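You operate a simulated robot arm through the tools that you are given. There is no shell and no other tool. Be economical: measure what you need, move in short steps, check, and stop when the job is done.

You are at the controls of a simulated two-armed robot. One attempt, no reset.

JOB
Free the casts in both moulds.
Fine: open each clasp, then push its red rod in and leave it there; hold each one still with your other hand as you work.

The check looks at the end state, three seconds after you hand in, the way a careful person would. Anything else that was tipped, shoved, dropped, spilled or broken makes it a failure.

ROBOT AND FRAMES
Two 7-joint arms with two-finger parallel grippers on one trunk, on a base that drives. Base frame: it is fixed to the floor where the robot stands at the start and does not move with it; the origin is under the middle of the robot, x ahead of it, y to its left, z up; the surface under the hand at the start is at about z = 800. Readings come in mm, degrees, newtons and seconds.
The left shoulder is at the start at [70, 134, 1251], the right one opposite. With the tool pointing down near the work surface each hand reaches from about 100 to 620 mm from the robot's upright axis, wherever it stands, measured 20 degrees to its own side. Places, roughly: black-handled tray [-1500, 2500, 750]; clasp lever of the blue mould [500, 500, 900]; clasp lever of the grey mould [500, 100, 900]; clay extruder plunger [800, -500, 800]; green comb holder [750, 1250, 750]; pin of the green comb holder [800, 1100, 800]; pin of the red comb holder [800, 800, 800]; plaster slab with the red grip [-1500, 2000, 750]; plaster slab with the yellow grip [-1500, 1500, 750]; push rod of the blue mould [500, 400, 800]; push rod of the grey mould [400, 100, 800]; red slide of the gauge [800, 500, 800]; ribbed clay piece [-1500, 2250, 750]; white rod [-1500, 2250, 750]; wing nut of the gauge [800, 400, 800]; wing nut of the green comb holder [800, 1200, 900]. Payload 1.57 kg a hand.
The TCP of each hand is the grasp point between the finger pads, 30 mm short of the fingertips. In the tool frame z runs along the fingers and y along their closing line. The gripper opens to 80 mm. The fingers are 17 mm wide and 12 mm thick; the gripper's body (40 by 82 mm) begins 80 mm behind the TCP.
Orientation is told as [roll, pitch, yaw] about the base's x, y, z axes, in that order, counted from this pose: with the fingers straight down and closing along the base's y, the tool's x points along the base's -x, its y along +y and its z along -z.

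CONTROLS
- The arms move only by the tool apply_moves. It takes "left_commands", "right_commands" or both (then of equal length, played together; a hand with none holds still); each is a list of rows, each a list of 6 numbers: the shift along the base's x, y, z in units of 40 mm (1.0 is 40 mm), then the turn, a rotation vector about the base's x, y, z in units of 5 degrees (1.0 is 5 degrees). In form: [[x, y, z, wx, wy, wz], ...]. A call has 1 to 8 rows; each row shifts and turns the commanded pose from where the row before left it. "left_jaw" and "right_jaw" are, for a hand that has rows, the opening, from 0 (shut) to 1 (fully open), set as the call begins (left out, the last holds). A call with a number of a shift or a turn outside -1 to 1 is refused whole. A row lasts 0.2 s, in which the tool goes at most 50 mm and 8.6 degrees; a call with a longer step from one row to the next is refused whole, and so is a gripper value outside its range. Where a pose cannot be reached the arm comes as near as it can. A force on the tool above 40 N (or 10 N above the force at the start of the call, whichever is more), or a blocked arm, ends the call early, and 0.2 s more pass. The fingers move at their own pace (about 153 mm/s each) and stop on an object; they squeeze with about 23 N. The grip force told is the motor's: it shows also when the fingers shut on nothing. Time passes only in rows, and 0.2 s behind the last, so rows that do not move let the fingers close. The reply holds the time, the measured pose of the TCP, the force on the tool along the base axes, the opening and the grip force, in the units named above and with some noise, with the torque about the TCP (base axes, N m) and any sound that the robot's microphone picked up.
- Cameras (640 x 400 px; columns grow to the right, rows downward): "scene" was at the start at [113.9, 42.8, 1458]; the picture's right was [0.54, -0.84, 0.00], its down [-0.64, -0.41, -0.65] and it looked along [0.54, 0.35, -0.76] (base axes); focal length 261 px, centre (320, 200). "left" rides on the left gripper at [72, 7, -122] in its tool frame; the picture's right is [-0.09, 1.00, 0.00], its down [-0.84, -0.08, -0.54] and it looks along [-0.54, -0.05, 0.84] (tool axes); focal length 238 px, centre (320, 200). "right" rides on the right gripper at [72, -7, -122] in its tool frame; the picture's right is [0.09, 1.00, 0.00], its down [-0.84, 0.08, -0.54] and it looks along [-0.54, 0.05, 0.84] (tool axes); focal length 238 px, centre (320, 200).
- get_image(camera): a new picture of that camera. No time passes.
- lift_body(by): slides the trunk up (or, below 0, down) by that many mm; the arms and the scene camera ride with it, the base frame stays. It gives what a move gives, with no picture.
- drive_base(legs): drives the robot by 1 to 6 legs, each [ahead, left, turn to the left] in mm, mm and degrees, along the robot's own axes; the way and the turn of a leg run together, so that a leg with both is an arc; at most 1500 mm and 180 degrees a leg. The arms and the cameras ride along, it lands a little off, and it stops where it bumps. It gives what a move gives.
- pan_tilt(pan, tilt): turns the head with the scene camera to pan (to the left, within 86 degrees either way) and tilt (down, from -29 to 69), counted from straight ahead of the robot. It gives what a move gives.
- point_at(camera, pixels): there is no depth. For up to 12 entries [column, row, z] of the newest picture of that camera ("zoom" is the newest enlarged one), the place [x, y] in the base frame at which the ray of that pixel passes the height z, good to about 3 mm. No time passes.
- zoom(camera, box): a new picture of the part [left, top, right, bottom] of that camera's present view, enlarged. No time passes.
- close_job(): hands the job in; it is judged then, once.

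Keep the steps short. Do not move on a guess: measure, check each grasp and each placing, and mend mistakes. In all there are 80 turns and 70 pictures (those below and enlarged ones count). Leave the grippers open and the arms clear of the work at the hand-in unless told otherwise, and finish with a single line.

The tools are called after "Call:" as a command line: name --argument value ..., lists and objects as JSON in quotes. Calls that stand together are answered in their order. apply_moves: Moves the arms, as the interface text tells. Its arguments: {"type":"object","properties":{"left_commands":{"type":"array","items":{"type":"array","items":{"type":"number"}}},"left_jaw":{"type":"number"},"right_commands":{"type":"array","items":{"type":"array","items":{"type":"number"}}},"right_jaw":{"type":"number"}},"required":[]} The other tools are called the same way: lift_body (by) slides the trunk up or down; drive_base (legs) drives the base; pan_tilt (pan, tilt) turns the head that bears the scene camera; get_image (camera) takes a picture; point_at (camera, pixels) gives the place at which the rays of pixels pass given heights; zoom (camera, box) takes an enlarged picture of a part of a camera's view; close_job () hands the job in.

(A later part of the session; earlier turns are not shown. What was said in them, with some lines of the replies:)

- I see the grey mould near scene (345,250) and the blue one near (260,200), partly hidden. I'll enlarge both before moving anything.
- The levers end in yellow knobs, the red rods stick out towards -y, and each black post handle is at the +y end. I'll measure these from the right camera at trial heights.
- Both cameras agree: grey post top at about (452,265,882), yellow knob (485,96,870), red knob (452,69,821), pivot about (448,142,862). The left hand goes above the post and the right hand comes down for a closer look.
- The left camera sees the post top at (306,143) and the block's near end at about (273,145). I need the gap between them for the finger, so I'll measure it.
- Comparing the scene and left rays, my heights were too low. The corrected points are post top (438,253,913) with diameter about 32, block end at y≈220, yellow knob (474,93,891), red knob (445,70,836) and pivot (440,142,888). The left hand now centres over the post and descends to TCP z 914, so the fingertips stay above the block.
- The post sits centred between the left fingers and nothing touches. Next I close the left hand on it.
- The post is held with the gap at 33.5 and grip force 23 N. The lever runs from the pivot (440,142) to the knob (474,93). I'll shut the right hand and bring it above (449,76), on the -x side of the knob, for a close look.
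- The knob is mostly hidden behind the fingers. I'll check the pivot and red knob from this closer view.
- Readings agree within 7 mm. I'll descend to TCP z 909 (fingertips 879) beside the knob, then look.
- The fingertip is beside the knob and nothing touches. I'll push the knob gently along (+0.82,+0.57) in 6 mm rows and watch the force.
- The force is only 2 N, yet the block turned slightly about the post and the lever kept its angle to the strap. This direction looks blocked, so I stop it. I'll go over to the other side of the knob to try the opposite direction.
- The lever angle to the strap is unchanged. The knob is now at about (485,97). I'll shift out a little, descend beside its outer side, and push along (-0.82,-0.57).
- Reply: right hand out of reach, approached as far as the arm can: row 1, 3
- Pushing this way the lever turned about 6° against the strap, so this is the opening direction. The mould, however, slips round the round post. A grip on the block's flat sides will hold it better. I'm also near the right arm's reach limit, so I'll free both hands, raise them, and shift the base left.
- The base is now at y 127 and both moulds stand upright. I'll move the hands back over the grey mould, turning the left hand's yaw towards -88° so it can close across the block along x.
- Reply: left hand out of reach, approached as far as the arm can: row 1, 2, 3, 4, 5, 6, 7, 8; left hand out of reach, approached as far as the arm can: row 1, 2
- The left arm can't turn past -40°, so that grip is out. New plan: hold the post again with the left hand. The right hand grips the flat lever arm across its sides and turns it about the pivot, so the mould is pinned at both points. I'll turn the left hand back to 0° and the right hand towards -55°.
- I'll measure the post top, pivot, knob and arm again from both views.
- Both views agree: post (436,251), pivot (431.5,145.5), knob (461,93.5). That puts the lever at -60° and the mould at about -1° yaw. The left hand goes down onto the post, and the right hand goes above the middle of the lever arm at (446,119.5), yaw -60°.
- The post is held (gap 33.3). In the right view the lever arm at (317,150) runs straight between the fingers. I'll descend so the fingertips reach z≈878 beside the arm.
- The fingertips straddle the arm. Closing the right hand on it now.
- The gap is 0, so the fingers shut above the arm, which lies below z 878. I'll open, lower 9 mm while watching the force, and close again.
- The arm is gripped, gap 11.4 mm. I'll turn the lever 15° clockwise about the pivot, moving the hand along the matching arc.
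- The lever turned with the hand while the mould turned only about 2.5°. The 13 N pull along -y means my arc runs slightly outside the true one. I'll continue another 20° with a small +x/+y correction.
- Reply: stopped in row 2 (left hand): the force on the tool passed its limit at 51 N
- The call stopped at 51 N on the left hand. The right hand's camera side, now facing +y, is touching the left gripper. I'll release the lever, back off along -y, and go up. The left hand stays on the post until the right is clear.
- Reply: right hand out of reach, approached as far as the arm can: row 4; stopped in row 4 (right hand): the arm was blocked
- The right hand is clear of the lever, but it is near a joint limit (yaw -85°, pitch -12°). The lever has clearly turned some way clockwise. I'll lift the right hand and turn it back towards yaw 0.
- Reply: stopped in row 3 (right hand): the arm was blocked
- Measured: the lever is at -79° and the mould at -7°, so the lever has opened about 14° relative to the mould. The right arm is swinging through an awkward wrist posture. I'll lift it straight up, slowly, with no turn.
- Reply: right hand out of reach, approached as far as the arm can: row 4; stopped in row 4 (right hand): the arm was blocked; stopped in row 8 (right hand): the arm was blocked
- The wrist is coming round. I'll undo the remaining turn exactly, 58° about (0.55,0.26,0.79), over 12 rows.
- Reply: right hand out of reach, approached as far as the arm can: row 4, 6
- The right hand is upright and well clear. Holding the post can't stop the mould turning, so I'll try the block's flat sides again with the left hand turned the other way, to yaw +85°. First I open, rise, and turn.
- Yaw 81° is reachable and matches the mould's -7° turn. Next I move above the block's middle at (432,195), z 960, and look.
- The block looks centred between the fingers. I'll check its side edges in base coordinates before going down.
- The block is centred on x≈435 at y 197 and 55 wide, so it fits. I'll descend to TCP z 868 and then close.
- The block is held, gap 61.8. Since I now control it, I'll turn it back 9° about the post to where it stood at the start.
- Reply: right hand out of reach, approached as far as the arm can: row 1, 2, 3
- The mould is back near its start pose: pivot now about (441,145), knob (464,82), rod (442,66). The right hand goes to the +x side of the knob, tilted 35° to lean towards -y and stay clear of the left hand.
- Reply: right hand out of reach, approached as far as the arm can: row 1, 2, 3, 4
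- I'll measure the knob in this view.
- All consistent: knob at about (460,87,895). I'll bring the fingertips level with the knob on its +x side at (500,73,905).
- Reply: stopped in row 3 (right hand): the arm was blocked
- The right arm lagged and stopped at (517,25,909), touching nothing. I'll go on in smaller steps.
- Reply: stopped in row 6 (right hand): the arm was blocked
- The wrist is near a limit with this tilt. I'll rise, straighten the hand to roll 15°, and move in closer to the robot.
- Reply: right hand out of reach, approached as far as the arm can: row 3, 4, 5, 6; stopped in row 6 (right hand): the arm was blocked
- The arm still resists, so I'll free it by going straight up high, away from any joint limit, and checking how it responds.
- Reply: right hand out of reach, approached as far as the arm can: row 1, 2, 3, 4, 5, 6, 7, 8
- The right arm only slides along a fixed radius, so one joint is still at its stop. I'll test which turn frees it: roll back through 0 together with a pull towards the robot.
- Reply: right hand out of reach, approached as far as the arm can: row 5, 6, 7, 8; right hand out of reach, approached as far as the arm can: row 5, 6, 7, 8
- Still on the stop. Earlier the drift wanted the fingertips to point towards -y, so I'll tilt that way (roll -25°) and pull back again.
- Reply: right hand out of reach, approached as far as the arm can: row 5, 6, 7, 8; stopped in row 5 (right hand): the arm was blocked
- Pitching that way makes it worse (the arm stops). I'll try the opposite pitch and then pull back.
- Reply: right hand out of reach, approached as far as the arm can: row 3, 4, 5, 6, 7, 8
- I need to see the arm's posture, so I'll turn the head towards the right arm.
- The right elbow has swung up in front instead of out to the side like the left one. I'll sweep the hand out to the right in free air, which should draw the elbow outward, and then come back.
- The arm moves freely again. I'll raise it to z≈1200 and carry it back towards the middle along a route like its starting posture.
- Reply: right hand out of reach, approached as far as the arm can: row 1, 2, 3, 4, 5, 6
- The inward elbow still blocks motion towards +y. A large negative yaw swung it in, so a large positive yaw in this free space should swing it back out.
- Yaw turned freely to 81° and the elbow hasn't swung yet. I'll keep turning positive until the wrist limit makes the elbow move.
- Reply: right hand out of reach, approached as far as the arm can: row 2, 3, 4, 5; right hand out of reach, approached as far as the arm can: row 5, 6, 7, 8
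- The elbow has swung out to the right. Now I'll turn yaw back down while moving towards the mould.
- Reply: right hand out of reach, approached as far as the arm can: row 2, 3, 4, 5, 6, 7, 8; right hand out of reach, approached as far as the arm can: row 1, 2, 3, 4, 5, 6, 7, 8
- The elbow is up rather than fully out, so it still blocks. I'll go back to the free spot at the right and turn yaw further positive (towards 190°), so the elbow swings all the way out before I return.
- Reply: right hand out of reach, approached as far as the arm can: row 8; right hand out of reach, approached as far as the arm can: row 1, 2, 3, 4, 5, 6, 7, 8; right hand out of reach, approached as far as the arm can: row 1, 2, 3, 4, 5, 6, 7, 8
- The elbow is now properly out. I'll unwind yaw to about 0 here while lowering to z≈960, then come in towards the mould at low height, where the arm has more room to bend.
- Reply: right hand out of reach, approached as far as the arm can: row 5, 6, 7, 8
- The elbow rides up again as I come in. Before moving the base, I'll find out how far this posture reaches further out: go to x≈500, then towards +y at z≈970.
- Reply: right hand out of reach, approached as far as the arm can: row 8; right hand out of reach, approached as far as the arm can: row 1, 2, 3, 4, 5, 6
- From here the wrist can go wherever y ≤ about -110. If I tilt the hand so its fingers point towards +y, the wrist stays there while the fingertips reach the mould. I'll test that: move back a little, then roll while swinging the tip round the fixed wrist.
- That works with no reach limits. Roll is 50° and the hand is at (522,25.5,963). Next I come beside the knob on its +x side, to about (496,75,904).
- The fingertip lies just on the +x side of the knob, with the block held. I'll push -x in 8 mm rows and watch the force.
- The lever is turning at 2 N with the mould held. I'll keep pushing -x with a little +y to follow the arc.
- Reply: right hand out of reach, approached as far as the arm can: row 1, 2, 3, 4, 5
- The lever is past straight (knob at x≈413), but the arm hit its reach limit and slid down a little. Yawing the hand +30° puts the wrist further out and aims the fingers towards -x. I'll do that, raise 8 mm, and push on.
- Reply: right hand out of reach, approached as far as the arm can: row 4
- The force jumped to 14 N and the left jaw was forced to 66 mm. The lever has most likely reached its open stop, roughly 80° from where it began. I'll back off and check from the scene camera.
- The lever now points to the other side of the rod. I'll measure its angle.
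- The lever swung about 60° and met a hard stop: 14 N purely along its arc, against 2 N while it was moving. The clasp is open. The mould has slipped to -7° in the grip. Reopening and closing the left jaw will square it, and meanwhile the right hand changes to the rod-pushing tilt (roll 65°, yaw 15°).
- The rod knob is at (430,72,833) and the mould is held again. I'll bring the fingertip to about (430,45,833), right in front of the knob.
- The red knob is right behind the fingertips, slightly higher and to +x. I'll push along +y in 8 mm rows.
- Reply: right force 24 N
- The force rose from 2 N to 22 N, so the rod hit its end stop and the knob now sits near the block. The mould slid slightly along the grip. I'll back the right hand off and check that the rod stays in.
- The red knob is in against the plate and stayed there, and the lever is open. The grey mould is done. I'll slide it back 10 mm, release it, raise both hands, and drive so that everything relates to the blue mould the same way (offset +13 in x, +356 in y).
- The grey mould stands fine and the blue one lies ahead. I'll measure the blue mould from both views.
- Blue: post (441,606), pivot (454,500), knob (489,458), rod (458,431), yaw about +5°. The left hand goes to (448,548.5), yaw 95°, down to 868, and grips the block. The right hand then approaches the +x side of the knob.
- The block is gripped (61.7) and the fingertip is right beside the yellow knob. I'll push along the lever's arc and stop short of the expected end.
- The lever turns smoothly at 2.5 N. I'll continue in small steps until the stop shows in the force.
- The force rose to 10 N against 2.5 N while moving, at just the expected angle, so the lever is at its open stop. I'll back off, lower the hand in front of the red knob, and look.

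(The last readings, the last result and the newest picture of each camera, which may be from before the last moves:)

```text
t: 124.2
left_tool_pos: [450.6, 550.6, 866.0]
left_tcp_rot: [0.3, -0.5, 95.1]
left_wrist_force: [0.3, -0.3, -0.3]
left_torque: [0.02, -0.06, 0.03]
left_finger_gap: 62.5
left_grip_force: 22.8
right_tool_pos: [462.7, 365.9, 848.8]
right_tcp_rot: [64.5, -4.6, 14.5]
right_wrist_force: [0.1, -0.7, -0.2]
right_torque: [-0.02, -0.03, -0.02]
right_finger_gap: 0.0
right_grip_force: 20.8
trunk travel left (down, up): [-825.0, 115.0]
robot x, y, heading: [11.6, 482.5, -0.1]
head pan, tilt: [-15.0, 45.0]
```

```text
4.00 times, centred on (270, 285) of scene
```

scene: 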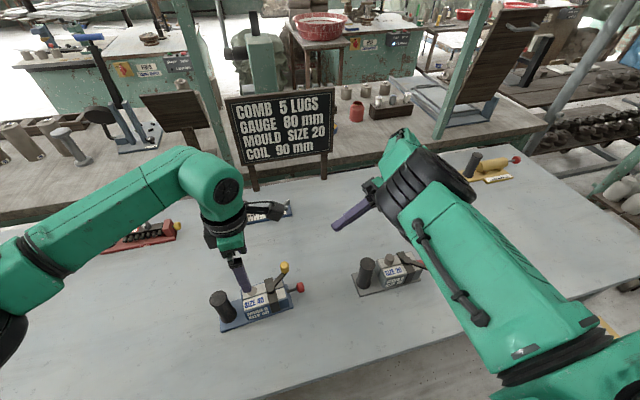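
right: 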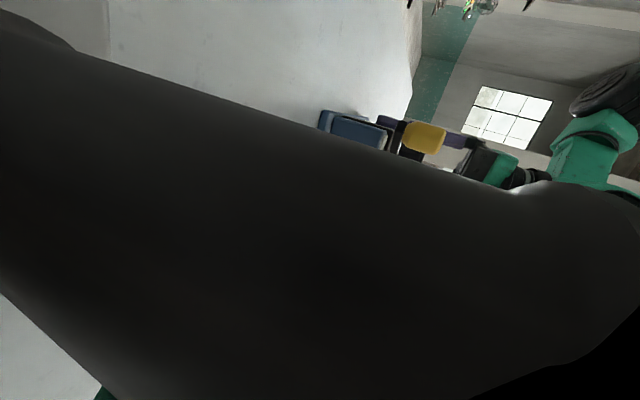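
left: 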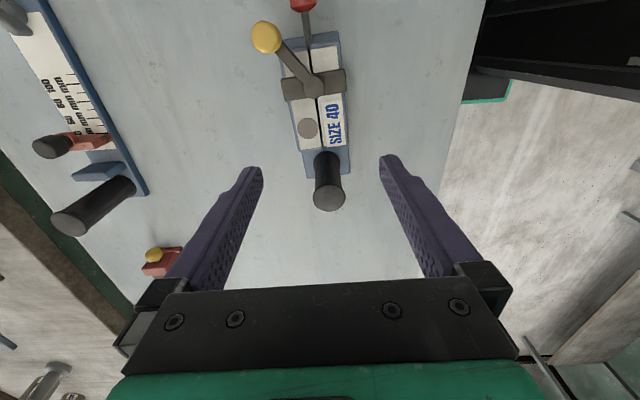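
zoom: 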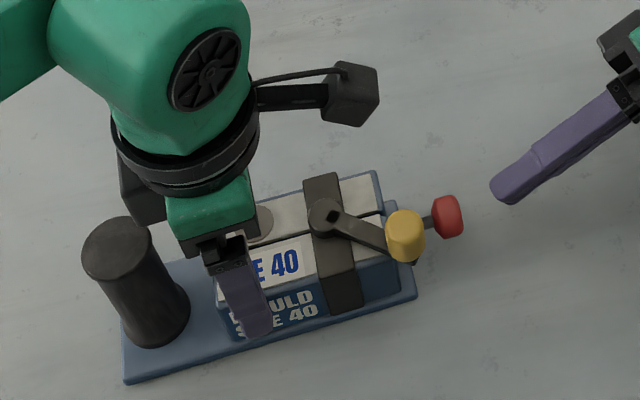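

The blue lever is open. But the dark shape filling the right view is the grey mould's post, very close to the right camera. No force shows. I'll go straight up at once, then yaw the hand to about 50° so its body stays clear of the grey mould.

Call:
apply_moves --right_commands '[[0, 0, 0.6, 0, 0, 0], [0, 0, 0.8, 0, 0, 0], [0, 0, 0.8, 0, 0, 0], [0, 0, 0.6, 0, 0, 0]]'

Call:
point_at --camera "zoom" --pixels '[[448, 216, 833], [405, 236, 895], [324, 217, 880], [118, 248, 913], [418, 297, 812]]'

Call:
apply_moves --right_commands '[[0.1, 0, 0, 0, 0, 1], [0.1, 0, 0, 0, 0, 1], [0.1, 0, 0, 0, 0, 1], [0, 0, 0, 0, 0, 1], [0, 0, 0, 0, 0, 1], [0, 0, 0, 0, 0, 1], [0, 0, 0, 0, 0, 1]]'

Call:
apply_moves --right_commands '[[0, 0, 0, -0.64, -0.77, 0], [0, 0, 0, -0.64, -0.77, 0]]'

Call:
get_image --camera "scene"

```text
t: 125.2
left_tool_pos: [449.4, 551.8, 867.5]
left_tcp_rot: [0.3, -0.6, 95.1]
left_wrist_force: [-0.9, 0.8, -0.2]
left_torque: [-0.12, -0.08, -0.02]
left_finger_gap: 62.3
left_grip_force: 23.6
right_tool_pos: [461.2, 367.7, 959.7]
right_tcp_rot: [64.4, -4.6, 14.6]
right_wrist_force: [-0.2, -0.3, -0.4]
right_torque: [-0.02, 0.0, 0.0]
right_finger_gap: 0.1
right_grip_force: 21.1
trunk travel left (down, up): [-825.0, 115.0]
robot x, y, heading: [14.6, 479.7, 0.0]
head pan, tilt: [-15.0, 45.0]
```

```text
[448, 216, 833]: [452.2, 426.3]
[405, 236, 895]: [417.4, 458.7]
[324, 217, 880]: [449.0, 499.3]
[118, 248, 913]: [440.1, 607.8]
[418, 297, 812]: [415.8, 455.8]
```

```text
t: 126.8
left_tool_pos: [449.8, 552.2, 865.4]
left_tcp_rot: [0.2, -0.5, 95.1]
left_wrist_force: [0.3, 0.1, 0.2]
left_torque: [0.06, -0.11, -0.1]
left_finger_gap: 62.4
left_grip_force: 22.6
right_tool_pos: [461.9, 378.1, 956.4]
right_tcp_rot: [64.7, -4.2, 39.6]
right_wrist_force: [-0.5, 0.6, -0.3]
right_torque: [-0.03, -0.02, 0.02]
right_finger_gap: 0.0
right_grip_force: 21.1
right hand out of reach, approached as far as the arm can: row 5, 6, 7
trunk travel left (down, up): [-825.0, 115.0]
robot x, y, heading: [12.9, 487.3, 0.1]
head pan, tilt: [-15.0, 45.0]
```

```text
t: 127.4
left_tool_pos: [449.7, 552.0, 866.1]
left_tcp_rot: [0.3, -0.6, 95.1]
left_wrist_force: [-0.2, 2.1, -0.1]
left_torque: [-0.19, -0.11, 0.02]
left_finger_gap: 62.2
left_grip_force: 23.2
right_tool_pos: [460.6, 377.6, 957.1]
right_tcp_rot: [54.7, -5.8, 42.4]
right_wrist_force: [0.1, -0.2, 1.1]
right_torque: [-0.02, -0.03, 0.0]
right_finger_gap: 0.1
right_grip_force: 20.8
trunk travel left (down, up): [-825.0, 115.0]
robot x, y, heading: [12.0, 485.2, -0.3]
head pan, tilt: [-15.0, 45.0]
```

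```text
1 pictures are left
```

scene: 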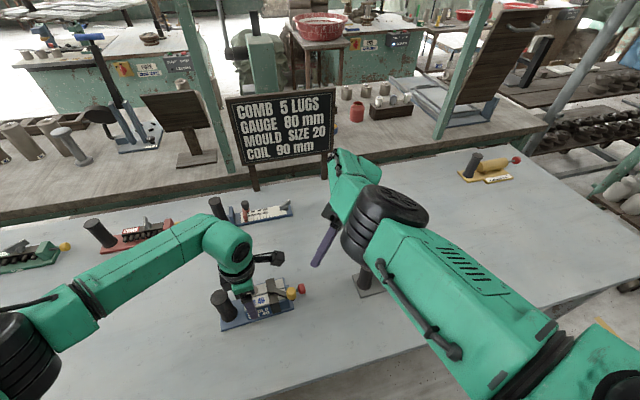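

The grey mould still stands. The blue rod knob is at (452,426,833). A smaller tilt (roll 40°, yaw about 22°) keeps the camera and wrist above the grey post, so I'll set that at this height, shift to y≈387, and read the result.

Call:
apply_moves --right_commands '[[0, 0.1, 0, 0, 0, -1], [0, 0.1, 0, 0, 0, -1], [0, 0, 0, 0, 0, -1], [0, 0, 0, 0, 0, -1], [0, 0, 0, -0.93, -0.37, 0], [0, 0, 0, -0.93, -0.37, 0], [0, 0, 0, -0.93, -0.37, 0]]'

```text
t: 129.0
left_tool_pos: [450.8, 551.3, 865.5]
left_tcp_rot: [0.2, -0.6, 95.1]
left_wrist_force: [-0.7, -0.2, 0.0]
left_torque: [-0.12, -0.05, -0.09]
left_finger_gap: 62.2
left_grip_force: 23.2
right_tool_pos: [464.3, 381.5, 954.1]
right_tcp_rot: [39.9, -5.4, 23.9]
right_wrist_force: [-0.3, 0.6, 0.7]
right_torque: [0.0, -0.01, 0.02]
right_finger_gap: 0.2
right_grip_force: 20.9
right hand out of reach, approached as far as the arm can: row 7
trunk travel left (down, up): [-825.0, 115.0]
robot x, y, heading: [13.5, 481.4, 0.0]
head pan, tilt: [-15.0, 45.0]
```

Orientation reached. I'll descend to z≈858 in front of the rod.

Call:
apply_moves --right_commands '[[0, 0, -0.6, 0, 0, 0], [0, 0, -0.6, 0, 0, 0], [0, 0, -0.6, 0, 0, 0], [-0.05, 0.05, -0.6, 0, 0, 0]]'

Call:
zoom --camera "scene" --box '[190, 235, 350, 335]'

```text
t: 130.0
left_tool_pos: [450.2, 551.9, 866.0]
left_tcp_rot: [0.3, -0.6, 95.2]
left_wrist_force: [-0.6, -0.5, -0.3]
left_torque: [0.03, -0.07, -0.1]
left_finger_gap: 62.2
left_grip_force: 23.0
right_tool_pos: [462.1, 383.6, 859.1]
right_tcp_rot: [39.9, -5.4, 23.8]
right_wrist_force: [0.4, 0.0, -0.2]
right_torque: [0.0, 0.0, 0.02]
right_finger_gap: 0.0
right_grip_force: 21.7
trunk travel left (down, up): [-825.0, 115.0]
robot x, y, heading: [11.9, 485.6, -0.0]
head pan, tilt: [-15.0, 45.0]
```

```text
4.00 times, centred on (270, 285) of scene
```

zoom: 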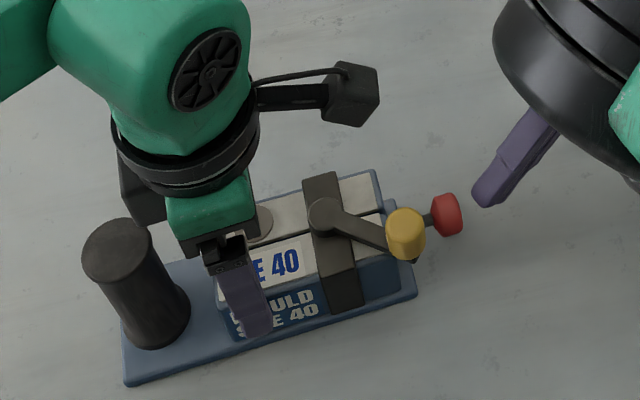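

The fingertip is right in front of the red knob. I'll push along +y in short steps, reading the force.

Call:
apply_moves --right_commands '[[-0.02, 0.2, 0, 0, 0, 0], [-0.02, 0.2, 0, 0, 0, 0], [0, 0.2, 0, 0, 0, 0]]'

Call:
apply_moves --right_commands '[[0, 0.12, 0, 0, 0, 0]]'

Call:
apply_moves --right_commands '[[0, 0.12, 0, 0, 0, 0]]'

```text
t: 130.8
left_tool_pos: [450.0, 552.1, 865.3]
left_tcp_rot: [0.4, -0.6, 95.2]
left_wrist_force: [-0.5, 3.0, 0.1]
left_torque: [0.05, -0.16, 0.02]
left_finger_gap: 62.5
left_grip_force: 23.1
right_tool_pos: [459.9, 407.5, 859.7]
right_tcp_rot: [39.8, -5.4, 23.8]
right_wrist_force: [-0.5, -2.7, 3.4]
right_torque: [0.05, 0.02, 0.0]
right_finger_gap: 0.1
right_grip_force: 21.5
trunk travel left (down, up): [-825.0, 115.0]
robot x, y, heading: [13.7, 480.3, -0.2]
head pan, tilt: [-15.0, 45.0]
```

```text
t: 131.2
left_tool_pos: [450.1, 551.4, 866.5]
left_tcp_rot: [0.3, -0.6, 95.1]
left_wrist_force: [-0.1, 2.9, 1.0]
left_torque: [0.08, -0.05, 0.01]
left_finger_gap: 62.3
left_grip_force: 23.3
right_tool_pos: [460.1, 411.9, 858.5]
right_tcp_rot: [39.7, -5.3, 23.9]
right_wrist_force: [-0.6, -3.1, 3.0]
right_torque: [0.03, 0.01, 0.09]
right_finger_gap: 0.0
right_grip_force: 20.9
trunk travel left (down, up): [-825.0, 115.0]
robot x, y, heading: [14.0, 485.2, 0.2]
head pan, tilt: [-15.0, 45.0]
```

```text
t: 131.6
left_tool_pos: [448.9, 552.9, 865.8]
left_tcp_rot: [0.2, -0.7, 95.0]
left_wrist_force: [-1.7, 8.1, 0.4]
left_torque: [-0.01, -0.29, -0.21]
left_finger_gap: 62.3
left_grip_force: 23.1
right_tool_pos: [461.2, 415.6, 858.9]
right_tcp_rot: [39.6, -5.5, 23.7]
right_wrist_force: [1.8, -10.0, 4.8]
right_torque: [-0.05, -0.01, -0.01]
right_finger_gap: 0.2
right_grip_force: 21.8
trunk travel left (down, up): [-825.0, 115.0]
robot x, y, heading: [13.4, 484.1, 0.2]
head pan, tilt: [-15.0, 45.0]
```

The rod slid in at 3 N and the force is now 10 N, the start of the stop. Two more small steps to confirm it.

Call:
apply_moves --right_commands '[[0, 0.07, 0, 0, 0, 0]]'

Call:
apply_moves --right_commands '[[0, 0.06, 0, 0, 0, 0]]'

```text
t: 132.0
left_tool_pos: [448.8, 553.4, 864.7]
left_tcp_rot: [0.3, -0.9, 95.0]
left_wrist_force: [-5.7, 17.0, -0.8]
left_torque: [0.36, -0.16, -0.52]
left_finger_gap: 62.2
left_grip_force: 22.4
right_tool_pos: [461.5, 416.5, 860.6]
right_tcp_rot: [39.6, -5.4, 23.7]
right_wrist_force: [5.8, -21.4, 8.1]
right_torque: [-0.22, -0.05, -0.01]
right_finger_gap: 0.0
right_grip_force: 21.0
trunk travel left (down, up): [-825.0, 115.0]
robot x, y, heading: [12.2, 485.6, 0.0]
head pan, tilt: [-15.0, 45.0]
```

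```text
t: 132.4
left_tool_pos: [448.5, 550.1, 865.0]
left_tcp_rot: [0.4, -0.7, 95.0]
left_wrist_force: [-4.6, 16.3, 0.5]
left_torque: [0.37, -0.11, -0.48]
left_finger_gap: 62.2
left_grip_force: 22.5
right_tool_pos: [460.7, 421.1, 859.8]
right_tcp_rot: [39.7, -5.4, 23.7]
right_wrist_force: [4.6, -21.9, 13.8]
right_torque: [-0.06, -0.07, -0.03]
right_finger_gap: 0.0
right_grip_force: 20.8
trunk travel left (down, up): [-825.0, 115.0]
robot x, y, heading: [17.8, 483.9, 0.2]
head pan, tilt: [-15.0, 45.0]
```

The rod is at its hard stop: 22 N, the same as the grey one. I'll back the right hand off a little and go straight up, then release the left hand, raise it, and open both grippers.

Call:
apply_moves --right_commands '[[0, -0.3, 0, 0, 0, 0], [0, -0.15, 0, 0, 0, 0], [0, 0, 0.7, 0, 0, 0], [0, 0, 0.8, 0, 0, 0], [0, 0, 0.8, 0, 0, 0], [0.2, 0, 0.6, 0, 0, 0]]'

Call:
apply_moves --left_commands '[[0, 0, 0, 0, 0, 0], [0, 0, 0, 0, 0, 0], [0, 0, 0.6, 0, 0, 0], [0, 0, 0.9, 0, 0, 0], [0, 0, 0.9, 0, 0, 0], [0, 0, 0.9, 0, 0, 0], [0, 0, 0.6, 0, 0, 0]]' --left_jaw 1

Call:
apply_moves --right_commands '[[0, 0, 0.3, 0, 0, 0], [0, 0, 0.3, 0, 0, 0], [0, 0, 0, 0, 0, 0]]' --right_jaw 1

```text
t: 133.8
left_tool_pos: [449.3, 550.9, 866.1]
left_tcp_rot: [0.3, -0.5, 95.1]
left_wrist_force: [-0.7, -2.0, 1.4]
left_torque: [-0.64, -0.23, -0.17]
left_finger_gap: 61.8
left_grip_force: 23.0
right_tool_pos: [479.2, 390.4, 971.2]
right_tcp_rot: [39.9, -5.3, 23.9]
right_wrist_force: [0.3, 0.2, -0.1]
right_torque: [-0.02, -0.01, 0.02]
right_finger_gap: 0.0
right_grip_force: 21.5
right hand out of reach, approached as far as the arm can: row 4, 5
trunk travel left (down, up): [-825.0, 115.0]
robot x, y, heading: [12.1, 484.5, 0.1]
head pan, tilt: [-15.0, 45.0]
```

```text
t: 135.4
left_tool_pos: [448.2, 549.7, 1022.9]
left_tcp_rot: [0.3, -0.6, 95.1]
left_wrist_force: [0.0, 0.6, 0.6]
left_torque: [-0.03, -0.01, -0.03]
left_finger_gap: 79.8
left_grip_force: 0.0
right_tool_pos: [478.6, 390.6, 970.8]
right_tcp_rot: [39.8, -5.4, 23.9]
right_wrist_force: [0.3, -0.1, 0.5]
right_torque: [-0.04, 0.01, -0.03]
right_finger_gap: 0.0
right_grip_force: 21.3
trunk travel left (down, up): [-825.0, 115.0]
robot x, y, heading: [16.0, 482.8, -0.3]
head pan, tilt: [-15.0, 45.0]
```

```text
t: 136.2
left_tool_pos: [448.6, 551.0, 1022.7]
left_tcp_rot: [0.4, -0.5, 95.1]
left_wrist_force: [0.9, 1.1, 0.7]
left_torque: [-0.01, 0.0, 0.03]
left_finger_gap: 80.0
left_grip_force: 0.2
right_tool_pos: [482.5, 387.7, 992.7]
right_tcp_rot: [39.9, -5.3, 23.9]
right_wrist_force: [0.2, -0.7, 0.0]
right_torque: [-0.01, 0.01, -0.01]
right_finger_gap: 79.9
right_grip_force: 0.1
right hand out of reach, approached as far as the arm can: row 1
trunk travel left (down, up): [-825.0, 115.0]
robot x, y, heading: [10.7, 484.7, 0.1]
head pan, tilt: [-15.0, 45.0]
```

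Both hands are open, carry no force, and are well above the work. Both clasps are at their open stops and both rods are at their end stops. I'll hand in now.

Call:
close_job

```text
The job is handed in.
```

Both moulds' clasps are open and their red rods pushed in to the stop; the blue rod's final seating, and that the grey mould wasn't nudged when my right hand passed very close to its post, I judged from force readings alone, and each mould may sit a few millimetres from where it started.
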